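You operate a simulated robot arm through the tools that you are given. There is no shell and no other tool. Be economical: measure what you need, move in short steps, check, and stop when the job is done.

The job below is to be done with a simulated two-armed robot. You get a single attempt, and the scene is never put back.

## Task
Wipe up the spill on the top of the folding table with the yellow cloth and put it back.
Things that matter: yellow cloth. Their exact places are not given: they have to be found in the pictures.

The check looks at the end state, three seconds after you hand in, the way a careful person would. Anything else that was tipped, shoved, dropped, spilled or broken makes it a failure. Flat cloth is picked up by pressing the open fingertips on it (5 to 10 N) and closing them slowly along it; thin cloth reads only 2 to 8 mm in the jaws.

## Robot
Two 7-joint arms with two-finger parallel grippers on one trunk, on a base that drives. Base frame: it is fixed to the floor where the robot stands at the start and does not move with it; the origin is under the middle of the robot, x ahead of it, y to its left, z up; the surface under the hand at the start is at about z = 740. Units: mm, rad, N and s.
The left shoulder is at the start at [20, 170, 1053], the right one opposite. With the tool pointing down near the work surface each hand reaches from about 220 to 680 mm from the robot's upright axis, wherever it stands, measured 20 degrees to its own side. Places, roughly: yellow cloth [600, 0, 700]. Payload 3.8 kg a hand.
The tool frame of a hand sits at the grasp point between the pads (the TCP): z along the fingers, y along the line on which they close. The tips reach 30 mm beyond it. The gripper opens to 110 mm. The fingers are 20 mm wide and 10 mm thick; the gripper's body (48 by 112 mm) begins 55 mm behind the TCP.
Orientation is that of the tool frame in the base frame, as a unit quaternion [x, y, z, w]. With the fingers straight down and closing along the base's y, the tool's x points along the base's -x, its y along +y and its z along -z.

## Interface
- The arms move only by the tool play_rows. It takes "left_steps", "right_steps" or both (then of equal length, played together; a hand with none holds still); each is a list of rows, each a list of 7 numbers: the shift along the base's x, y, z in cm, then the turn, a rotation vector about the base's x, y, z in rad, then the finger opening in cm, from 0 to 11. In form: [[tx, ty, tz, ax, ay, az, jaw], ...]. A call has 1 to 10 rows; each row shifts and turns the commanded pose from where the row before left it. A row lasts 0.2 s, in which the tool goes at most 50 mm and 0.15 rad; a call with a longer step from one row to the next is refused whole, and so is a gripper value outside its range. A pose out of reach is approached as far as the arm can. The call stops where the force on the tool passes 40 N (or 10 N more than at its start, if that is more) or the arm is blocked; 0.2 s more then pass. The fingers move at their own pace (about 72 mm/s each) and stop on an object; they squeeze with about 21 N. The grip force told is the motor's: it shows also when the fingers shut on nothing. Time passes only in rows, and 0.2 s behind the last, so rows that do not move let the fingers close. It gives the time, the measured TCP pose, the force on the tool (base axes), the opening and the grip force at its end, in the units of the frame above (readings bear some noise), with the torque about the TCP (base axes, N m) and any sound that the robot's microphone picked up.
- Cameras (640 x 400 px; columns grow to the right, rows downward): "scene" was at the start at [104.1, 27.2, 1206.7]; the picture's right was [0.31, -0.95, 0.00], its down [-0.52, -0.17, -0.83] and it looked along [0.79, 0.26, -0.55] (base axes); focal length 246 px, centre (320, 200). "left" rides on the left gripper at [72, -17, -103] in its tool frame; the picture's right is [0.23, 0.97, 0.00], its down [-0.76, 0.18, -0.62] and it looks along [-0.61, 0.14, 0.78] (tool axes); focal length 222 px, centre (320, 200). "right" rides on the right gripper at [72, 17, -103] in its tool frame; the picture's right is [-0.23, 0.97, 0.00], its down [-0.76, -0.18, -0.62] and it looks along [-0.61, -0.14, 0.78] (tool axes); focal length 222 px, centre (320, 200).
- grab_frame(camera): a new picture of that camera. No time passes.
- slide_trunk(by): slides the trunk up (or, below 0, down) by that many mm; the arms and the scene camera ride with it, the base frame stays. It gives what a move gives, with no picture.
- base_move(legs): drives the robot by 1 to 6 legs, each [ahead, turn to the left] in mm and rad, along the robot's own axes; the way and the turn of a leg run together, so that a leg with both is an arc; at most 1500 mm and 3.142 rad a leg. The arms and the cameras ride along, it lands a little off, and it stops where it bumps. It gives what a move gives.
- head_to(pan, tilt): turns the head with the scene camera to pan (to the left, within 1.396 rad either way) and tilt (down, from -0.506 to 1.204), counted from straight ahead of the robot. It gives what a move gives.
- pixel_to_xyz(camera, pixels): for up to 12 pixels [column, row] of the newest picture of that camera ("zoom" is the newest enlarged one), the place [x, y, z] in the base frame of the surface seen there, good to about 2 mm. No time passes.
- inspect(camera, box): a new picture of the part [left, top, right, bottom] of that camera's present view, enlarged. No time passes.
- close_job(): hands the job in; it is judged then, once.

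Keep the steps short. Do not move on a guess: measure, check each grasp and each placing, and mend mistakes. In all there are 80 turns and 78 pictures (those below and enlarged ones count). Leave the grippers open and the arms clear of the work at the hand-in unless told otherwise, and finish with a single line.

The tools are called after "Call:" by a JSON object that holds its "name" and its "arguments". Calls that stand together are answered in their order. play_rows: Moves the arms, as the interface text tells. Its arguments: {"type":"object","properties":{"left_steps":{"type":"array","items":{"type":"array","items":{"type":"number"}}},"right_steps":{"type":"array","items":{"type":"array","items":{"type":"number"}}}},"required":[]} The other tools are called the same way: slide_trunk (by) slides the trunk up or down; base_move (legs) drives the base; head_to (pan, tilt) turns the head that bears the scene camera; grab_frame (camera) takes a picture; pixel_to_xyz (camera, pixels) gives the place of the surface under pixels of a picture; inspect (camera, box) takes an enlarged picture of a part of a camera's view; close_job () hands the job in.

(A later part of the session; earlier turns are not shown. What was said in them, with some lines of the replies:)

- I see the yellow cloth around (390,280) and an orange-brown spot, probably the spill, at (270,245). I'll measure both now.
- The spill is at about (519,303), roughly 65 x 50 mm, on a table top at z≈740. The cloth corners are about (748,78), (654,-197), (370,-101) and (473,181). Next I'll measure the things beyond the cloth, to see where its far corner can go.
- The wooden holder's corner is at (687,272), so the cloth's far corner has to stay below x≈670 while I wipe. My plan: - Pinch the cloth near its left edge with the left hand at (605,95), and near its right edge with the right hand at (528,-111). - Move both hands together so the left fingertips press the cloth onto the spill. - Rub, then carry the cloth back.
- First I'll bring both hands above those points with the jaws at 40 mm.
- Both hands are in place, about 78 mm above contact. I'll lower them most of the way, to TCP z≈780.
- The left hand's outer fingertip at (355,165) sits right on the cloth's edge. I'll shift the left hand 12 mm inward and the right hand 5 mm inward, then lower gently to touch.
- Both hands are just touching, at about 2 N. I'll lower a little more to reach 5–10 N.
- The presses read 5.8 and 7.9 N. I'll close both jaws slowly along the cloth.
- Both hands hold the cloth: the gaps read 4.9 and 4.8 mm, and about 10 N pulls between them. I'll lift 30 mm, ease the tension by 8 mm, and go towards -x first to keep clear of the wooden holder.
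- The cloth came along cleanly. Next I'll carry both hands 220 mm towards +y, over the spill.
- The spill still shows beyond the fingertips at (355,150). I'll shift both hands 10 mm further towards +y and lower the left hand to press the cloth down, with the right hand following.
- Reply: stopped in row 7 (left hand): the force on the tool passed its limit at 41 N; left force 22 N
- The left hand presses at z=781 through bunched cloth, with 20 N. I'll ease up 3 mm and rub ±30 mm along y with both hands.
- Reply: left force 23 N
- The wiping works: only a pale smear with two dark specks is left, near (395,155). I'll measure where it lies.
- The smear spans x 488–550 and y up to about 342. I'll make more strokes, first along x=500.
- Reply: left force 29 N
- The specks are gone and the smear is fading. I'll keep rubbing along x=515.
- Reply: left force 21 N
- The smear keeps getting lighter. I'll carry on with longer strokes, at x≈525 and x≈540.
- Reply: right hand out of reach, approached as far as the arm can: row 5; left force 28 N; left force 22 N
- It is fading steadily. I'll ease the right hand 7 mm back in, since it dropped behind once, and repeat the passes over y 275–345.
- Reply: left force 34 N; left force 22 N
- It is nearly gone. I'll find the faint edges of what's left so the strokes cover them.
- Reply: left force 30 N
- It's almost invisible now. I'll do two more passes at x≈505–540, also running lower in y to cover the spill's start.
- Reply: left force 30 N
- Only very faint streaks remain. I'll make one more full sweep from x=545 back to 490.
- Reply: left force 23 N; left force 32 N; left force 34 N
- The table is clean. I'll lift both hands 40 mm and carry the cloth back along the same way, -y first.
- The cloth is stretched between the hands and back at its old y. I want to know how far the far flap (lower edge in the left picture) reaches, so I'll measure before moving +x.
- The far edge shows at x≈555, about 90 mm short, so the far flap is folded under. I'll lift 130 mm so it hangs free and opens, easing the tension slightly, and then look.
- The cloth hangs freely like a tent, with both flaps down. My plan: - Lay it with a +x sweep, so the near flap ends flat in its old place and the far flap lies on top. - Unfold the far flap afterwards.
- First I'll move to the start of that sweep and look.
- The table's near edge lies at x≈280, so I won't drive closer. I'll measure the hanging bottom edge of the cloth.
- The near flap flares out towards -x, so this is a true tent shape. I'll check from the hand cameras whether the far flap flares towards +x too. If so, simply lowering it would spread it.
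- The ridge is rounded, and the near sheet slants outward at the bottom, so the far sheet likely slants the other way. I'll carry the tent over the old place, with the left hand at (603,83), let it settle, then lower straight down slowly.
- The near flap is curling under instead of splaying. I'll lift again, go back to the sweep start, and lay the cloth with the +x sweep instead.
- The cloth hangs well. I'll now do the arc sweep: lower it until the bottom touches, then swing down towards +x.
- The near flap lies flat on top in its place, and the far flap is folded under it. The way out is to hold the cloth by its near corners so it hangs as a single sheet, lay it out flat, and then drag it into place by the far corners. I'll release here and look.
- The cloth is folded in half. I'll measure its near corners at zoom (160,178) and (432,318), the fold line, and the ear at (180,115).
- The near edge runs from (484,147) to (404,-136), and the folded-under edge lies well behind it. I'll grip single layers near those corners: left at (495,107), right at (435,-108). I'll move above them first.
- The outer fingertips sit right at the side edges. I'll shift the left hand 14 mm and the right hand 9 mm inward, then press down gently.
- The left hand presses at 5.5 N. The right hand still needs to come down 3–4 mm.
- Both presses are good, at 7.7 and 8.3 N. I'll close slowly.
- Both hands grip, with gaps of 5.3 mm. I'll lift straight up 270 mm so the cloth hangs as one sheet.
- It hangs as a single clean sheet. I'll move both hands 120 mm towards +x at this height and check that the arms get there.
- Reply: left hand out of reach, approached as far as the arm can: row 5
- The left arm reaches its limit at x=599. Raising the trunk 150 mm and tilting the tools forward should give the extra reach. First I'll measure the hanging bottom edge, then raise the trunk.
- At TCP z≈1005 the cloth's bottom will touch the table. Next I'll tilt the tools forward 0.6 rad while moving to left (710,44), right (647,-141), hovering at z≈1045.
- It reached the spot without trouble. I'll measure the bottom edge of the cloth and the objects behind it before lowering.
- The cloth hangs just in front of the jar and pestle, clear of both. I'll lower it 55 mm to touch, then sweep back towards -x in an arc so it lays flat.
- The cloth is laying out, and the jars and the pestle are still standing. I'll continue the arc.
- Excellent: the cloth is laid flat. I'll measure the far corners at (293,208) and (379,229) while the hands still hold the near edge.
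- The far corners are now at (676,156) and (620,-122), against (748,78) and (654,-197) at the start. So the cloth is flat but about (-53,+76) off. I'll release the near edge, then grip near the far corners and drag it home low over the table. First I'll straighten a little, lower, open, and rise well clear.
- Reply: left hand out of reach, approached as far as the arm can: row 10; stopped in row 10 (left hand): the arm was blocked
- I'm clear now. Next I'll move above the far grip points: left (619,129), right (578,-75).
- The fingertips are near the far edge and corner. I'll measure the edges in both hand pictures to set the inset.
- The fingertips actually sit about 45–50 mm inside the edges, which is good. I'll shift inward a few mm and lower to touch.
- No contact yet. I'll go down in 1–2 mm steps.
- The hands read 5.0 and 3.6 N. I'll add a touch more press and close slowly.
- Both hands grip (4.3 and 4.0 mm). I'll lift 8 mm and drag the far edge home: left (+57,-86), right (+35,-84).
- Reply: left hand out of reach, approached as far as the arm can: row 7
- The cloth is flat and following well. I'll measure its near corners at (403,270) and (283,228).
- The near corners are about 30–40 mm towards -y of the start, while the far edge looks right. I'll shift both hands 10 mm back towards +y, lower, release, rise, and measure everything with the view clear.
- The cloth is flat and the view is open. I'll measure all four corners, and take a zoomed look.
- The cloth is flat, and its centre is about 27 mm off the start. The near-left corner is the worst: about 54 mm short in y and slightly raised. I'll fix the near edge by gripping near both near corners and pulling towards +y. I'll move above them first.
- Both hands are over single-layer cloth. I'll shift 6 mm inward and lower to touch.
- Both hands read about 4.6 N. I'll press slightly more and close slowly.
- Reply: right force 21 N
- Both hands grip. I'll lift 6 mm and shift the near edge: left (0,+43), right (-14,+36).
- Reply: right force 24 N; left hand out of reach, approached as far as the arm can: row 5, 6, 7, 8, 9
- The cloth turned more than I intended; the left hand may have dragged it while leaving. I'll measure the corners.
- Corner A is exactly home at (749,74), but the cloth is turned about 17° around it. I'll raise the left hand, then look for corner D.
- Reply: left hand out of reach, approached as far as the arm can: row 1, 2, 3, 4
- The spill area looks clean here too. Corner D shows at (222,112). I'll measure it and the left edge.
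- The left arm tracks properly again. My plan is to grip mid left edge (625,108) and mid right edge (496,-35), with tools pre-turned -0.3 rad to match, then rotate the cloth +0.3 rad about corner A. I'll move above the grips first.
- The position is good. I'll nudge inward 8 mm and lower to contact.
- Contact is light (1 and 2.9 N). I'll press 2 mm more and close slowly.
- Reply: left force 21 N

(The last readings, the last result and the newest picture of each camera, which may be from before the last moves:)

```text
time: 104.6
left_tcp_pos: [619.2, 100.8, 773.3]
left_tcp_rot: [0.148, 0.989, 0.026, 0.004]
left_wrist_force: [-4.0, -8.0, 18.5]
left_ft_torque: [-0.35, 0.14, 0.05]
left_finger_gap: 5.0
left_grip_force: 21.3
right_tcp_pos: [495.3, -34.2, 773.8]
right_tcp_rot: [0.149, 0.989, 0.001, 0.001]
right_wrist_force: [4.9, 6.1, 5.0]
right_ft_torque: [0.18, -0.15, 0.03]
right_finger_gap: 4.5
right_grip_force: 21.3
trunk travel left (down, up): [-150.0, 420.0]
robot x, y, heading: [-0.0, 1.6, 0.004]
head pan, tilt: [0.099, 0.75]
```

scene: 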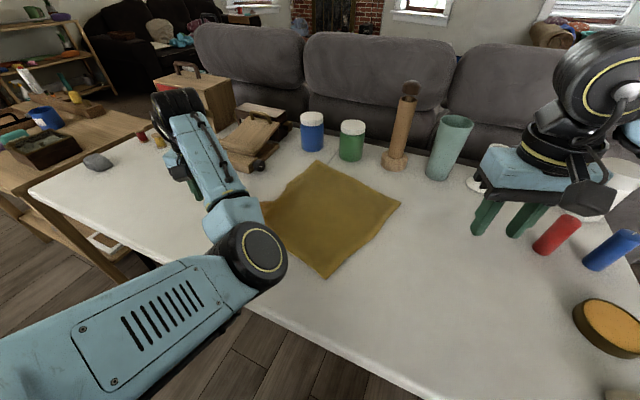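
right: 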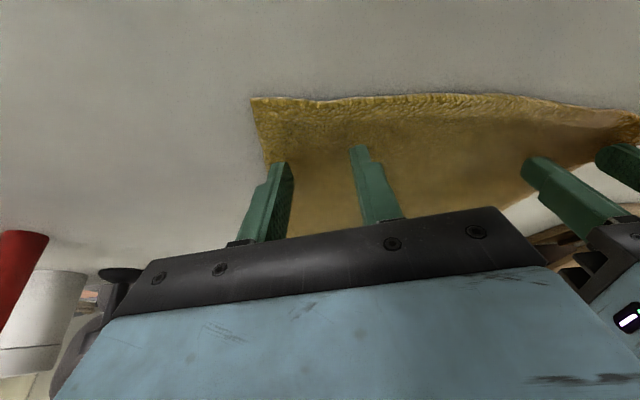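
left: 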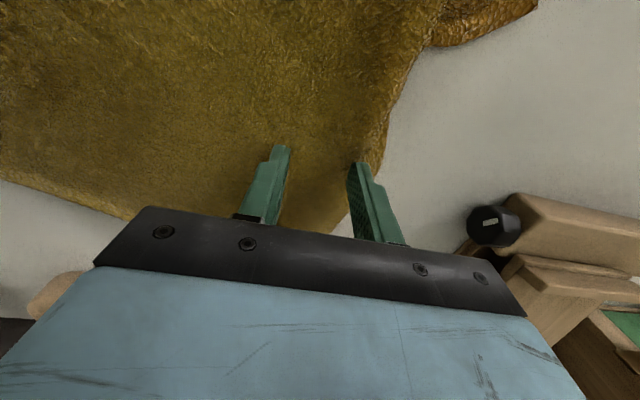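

Both hands grip. I'll lift 12 mm and rotate the cloth: left (-30,-34), right (+32,-71), turning +0.3 rad over six rows.

Call:
{"name": "play_rows", "arguments": {"left_steps": [[0, 0, 1.2, 0, 0, 0, 0], [-0.5, -0.57, 0, 0, 0, 0.05, 0], [-0.5, -0.57, 0, 0, 0, 0.05, 0], [-0.5, -0.57, 0, 0, 0, 0.05, 0], [-0.5, -0.57, 0, 0, 0, 0.05, 0], [-0.5, -0.57, 0, 0, 0, 0.05, 0], [-0.5, -0.57, 0, 0, 0, 0.05, 0], [0, 0, 0, 0, 0, 0, 0]], "right_steps": [[0, 0, 1.2, 0, 0, 0, 0], [0.53, -1.18, 0, 0, 0, 0.05, 0], [0.53, -1.18, 0, 0, 0, 0.05, 0], [0.53, -1.18, 0, 0, 0, 0.05, 0], [0.53, -1.18, 0, 0, 0, 0.05, 0], [0.53, -1.18, 0, 0, 0, 0.05, 0], [0.53, -1.18, 0, 0, 0, 0.05, 0], [0, 0, 0, 0, 0, 0, 0]]}}

Call:
{"name": "grab_frame", "arguments": {"camera": "scene"}}

```text
time: 106.4
left_tcp_pos: [605.0, 62.0, 782.2]
left_tcp_rot: [-0.001, 1.0, 0.027, -0.003]
left_wrist_force: [-2.5, -5.7, 0.0]
left_ft_torque: [-0.17, 0.07, -0.02]
left_finger_gap: 4.9
left_grip_force: 21.4
left hand out of reach, approached as far as the arm can: row 3, 5, 7
right_tcp_pos: [529.0, -103.9, 783.8]
right_tcp_rot: [-0.001, 1.0, 0.0, -0.001]
right_wrist_force: [1.8, 6.7, -0.5]
right_ft_torque: [0.18, -0.06, -0.06]
right_finger_gap: 4.5
right_grip_force: 21.0
trunk travel left (down, up): [-150.0, 420.0]
robot x, y, heading: [0.4, 3.2, 0.001]
head pan, tilt: [0.099, 0.75]
```

```text
6 pictures are left
```

scene: 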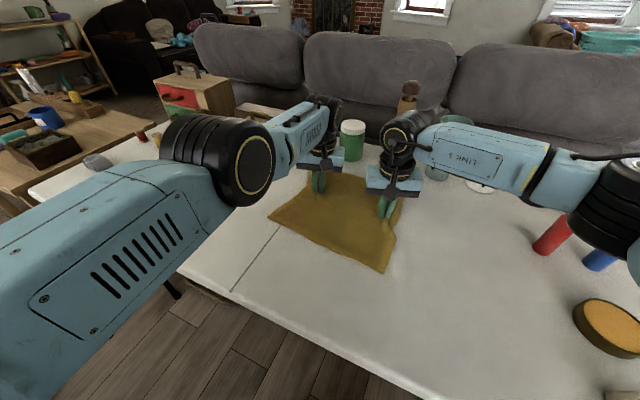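

The cloth turned back nicely. I'll measure corners C (387,270) and D (271,214), plus the edge points I can see.

Call:
{"name": "pixel_to_xyz", "arguments": {"camera": "scene", "pixels": [[386, 269], [273, 214], [397, 235], [403, 203], [325, 247], [345, 175]]}}

```text
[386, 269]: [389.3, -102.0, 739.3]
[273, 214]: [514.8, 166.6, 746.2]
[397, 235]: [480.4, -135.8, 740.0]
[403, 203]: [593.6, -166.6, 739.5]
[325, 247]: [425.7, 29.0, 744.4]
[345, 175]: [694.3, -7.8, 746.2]
```

It is close: C is within about 20 mm and D about 40 mm of the start. I'll lower, open, and rise straight up.

Call:
{"name": "play_rows", "arguments": {"left_steps": [[0, 0, -0.6, 0, 0, 0, 0], [0, 0, 0, 0, 0, 0, 1.5], [0, 0, 0, 0, 0, 0, 4], [0, 0, 0, 0, 0, 0, 4], [0, 0, 1, 0, 0, 0, 4], [0, 0, 2, 0, 0, 0, 4], [0, 0, 3, 0, 0, 0, 4], [0, 0, 4, 0, 0, 0, 4], [0, 3, 3, 0, 0, 0, 4], [0, 4, 2, 0, 0, 0, 4]], "right_steps": [[0, 0, -0.6, 0, 0, 0, 0], [0, 0, 0, 0, 0, 0, 1.5], [0, 0, 0, 0, 0, 0, 4], [0, 0, 0, 0, 0, 0, 4], [0, 0, 1, 0, 0, 0, 4], [0, 0, 2, 0, 0, 0, 4], [0, 0, 3, 0, 0, 0, 4], [0, 0, 4, 0, 0, 0, 4], [0, -3, 3, 0, 0, 0, 4], [0, -4, 2, 0, 0, 0, 4]]}}

Call:
{"name": "play_rows", "arguments": {"left_steps": [[0, 4.5, 1, 0, 0, 0, 11], [0, 4.5, 1, 0, 0, 0, 11], [0, 4.5, 1, 0, 0, 0, 11], [0, 4.5, 1, 0, 0, 0, 11], [0, 4, 0, 0, 0, 0, 11]], "right_steps": [[-2, -4, 0, 0, 0, 0, 11], [-2, -4, 0, 0, 0, 0, 11], [-2, -4, 0, 0, 0, 0, 11], [0, 0, 0, 0, 0, 0, 11], [0, 0, 0, 0, 0, 0, 11]]}}

Call:
{"name": "grab_frame", "arguments": {"camera": "scene"}}

```text
time: 108.6
left_tcp_pos: [623.9, 126.4, 929.0]
left_tcp_rot: [0.0, 1.0, 0.025, -0.003]
left_wrist_force: [0.3, 0.0, -0.7]
left_ft_torque: [0.01, 0.03, -0.02]
left_finger_gap: 40.2
left_grip_force: 0.1
left hand out of reach, approached as far as the arm can: row 6, 9, 10
right_tcp_pos: [528.8, -177.1, 929.8]
right_tcp_rot: [-0.001, 1.0, 0.0, -0.002]
right_wrist_force: [0.2, 0.2, 0.5]
right_ft_torque: [-0.03, -0.02, 0.01]
right_finger_gap: 40.1
right_grip_force: 0.1
trunk travel left (down, up): [-150.0, 420.0]
robot x, y, heading: [-1.8, 2.6, 0.001]
head pan, tilt: [0.099, 0.75]
```

```text
time: 109.8
left_tcp_pos: [624.6, 347.0, 967.2]
left_tcp_rot: [0.0, 1.0, 0.027, -0.002]
left_wrist_force: [-0.9, -0.5, 0.7]
left_ft_torque: [-0.03, -0.05, 0.04]
left_finger_gap: 109.9
left_grip_force: 0.0
left hand out of reach, approached as far as the arm can: row 1, 5
right_tcp_pos: [468.1, -296.9, 927.1]
right_tcp_rot: [-0.002, 1.0, 0.001, 0.001]
right_wrist_force: [-0.4, -0.3, 0.7]
right_ft_torque: [-0.02, 0.01, 0.01]
right_finger_gap: 109.9
right_grip_force: 0.1
trunk travel left (down, up): [-150.0, 420.0]
robot x, y, heading: [1.1, -2.2, -0.001]
head pan, tilt: [0.099, 0.75]
```

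```text
5 pictures are left
```

scene: 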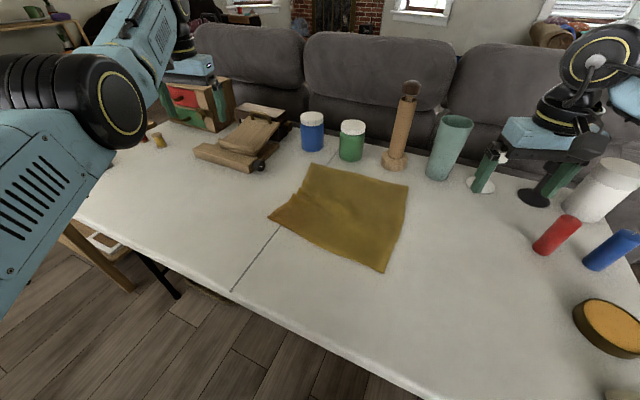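

The view is clear: the table is clean, everything is standing, and the cloth lies nearly flat. I'll measure the corners and zoom in on the cloth and the spill area.

Call:
{"name": "pixel_to_xyz", "arguments": {"camera": "scene", "pixels": [[311, 165], [408, 186], [385, 269], [272, 214], [340, 212], [325, 200]]}}

Call:
{"name": "inspect", "arguments": {"camera": "scene", "box": [180, 130, 440, 290]}}

```text
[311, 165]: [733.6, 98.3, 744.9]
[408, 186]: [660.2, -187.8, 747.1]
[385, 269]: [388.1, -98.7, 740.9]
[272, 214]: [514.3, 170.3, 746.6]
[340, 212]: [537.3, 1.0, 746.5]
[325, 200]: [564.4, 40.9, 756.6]
```

```text
2.46 times, centred on (310, 210) of scene
```

zoom: 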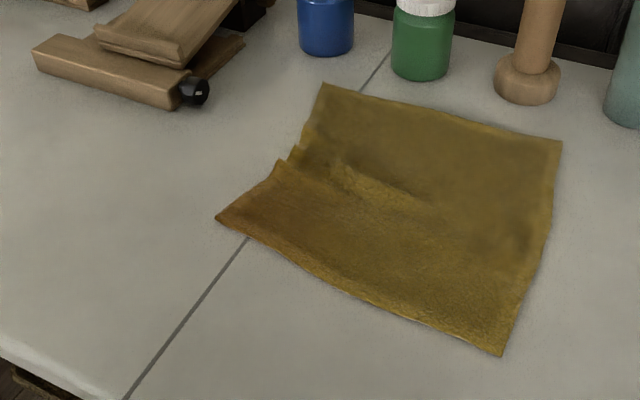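

The corners are 11–43 mm from where they started, and the cloth's centre is about 14 mm off. A small wrinkle remains near the left edge. The spill area is clean, nothing else has moved, and the grippers are open and clear, so I'm handing in.

Call:
{"name": "close_job", "arguments": {}}

```text
The job is handed in.
```

The spill is wiped up and the yellow cloth is back about 14 mm from its starting place, nearly flat with one small wrinkle at its left edge and some staining from the spill, and nothing else was disturbed.
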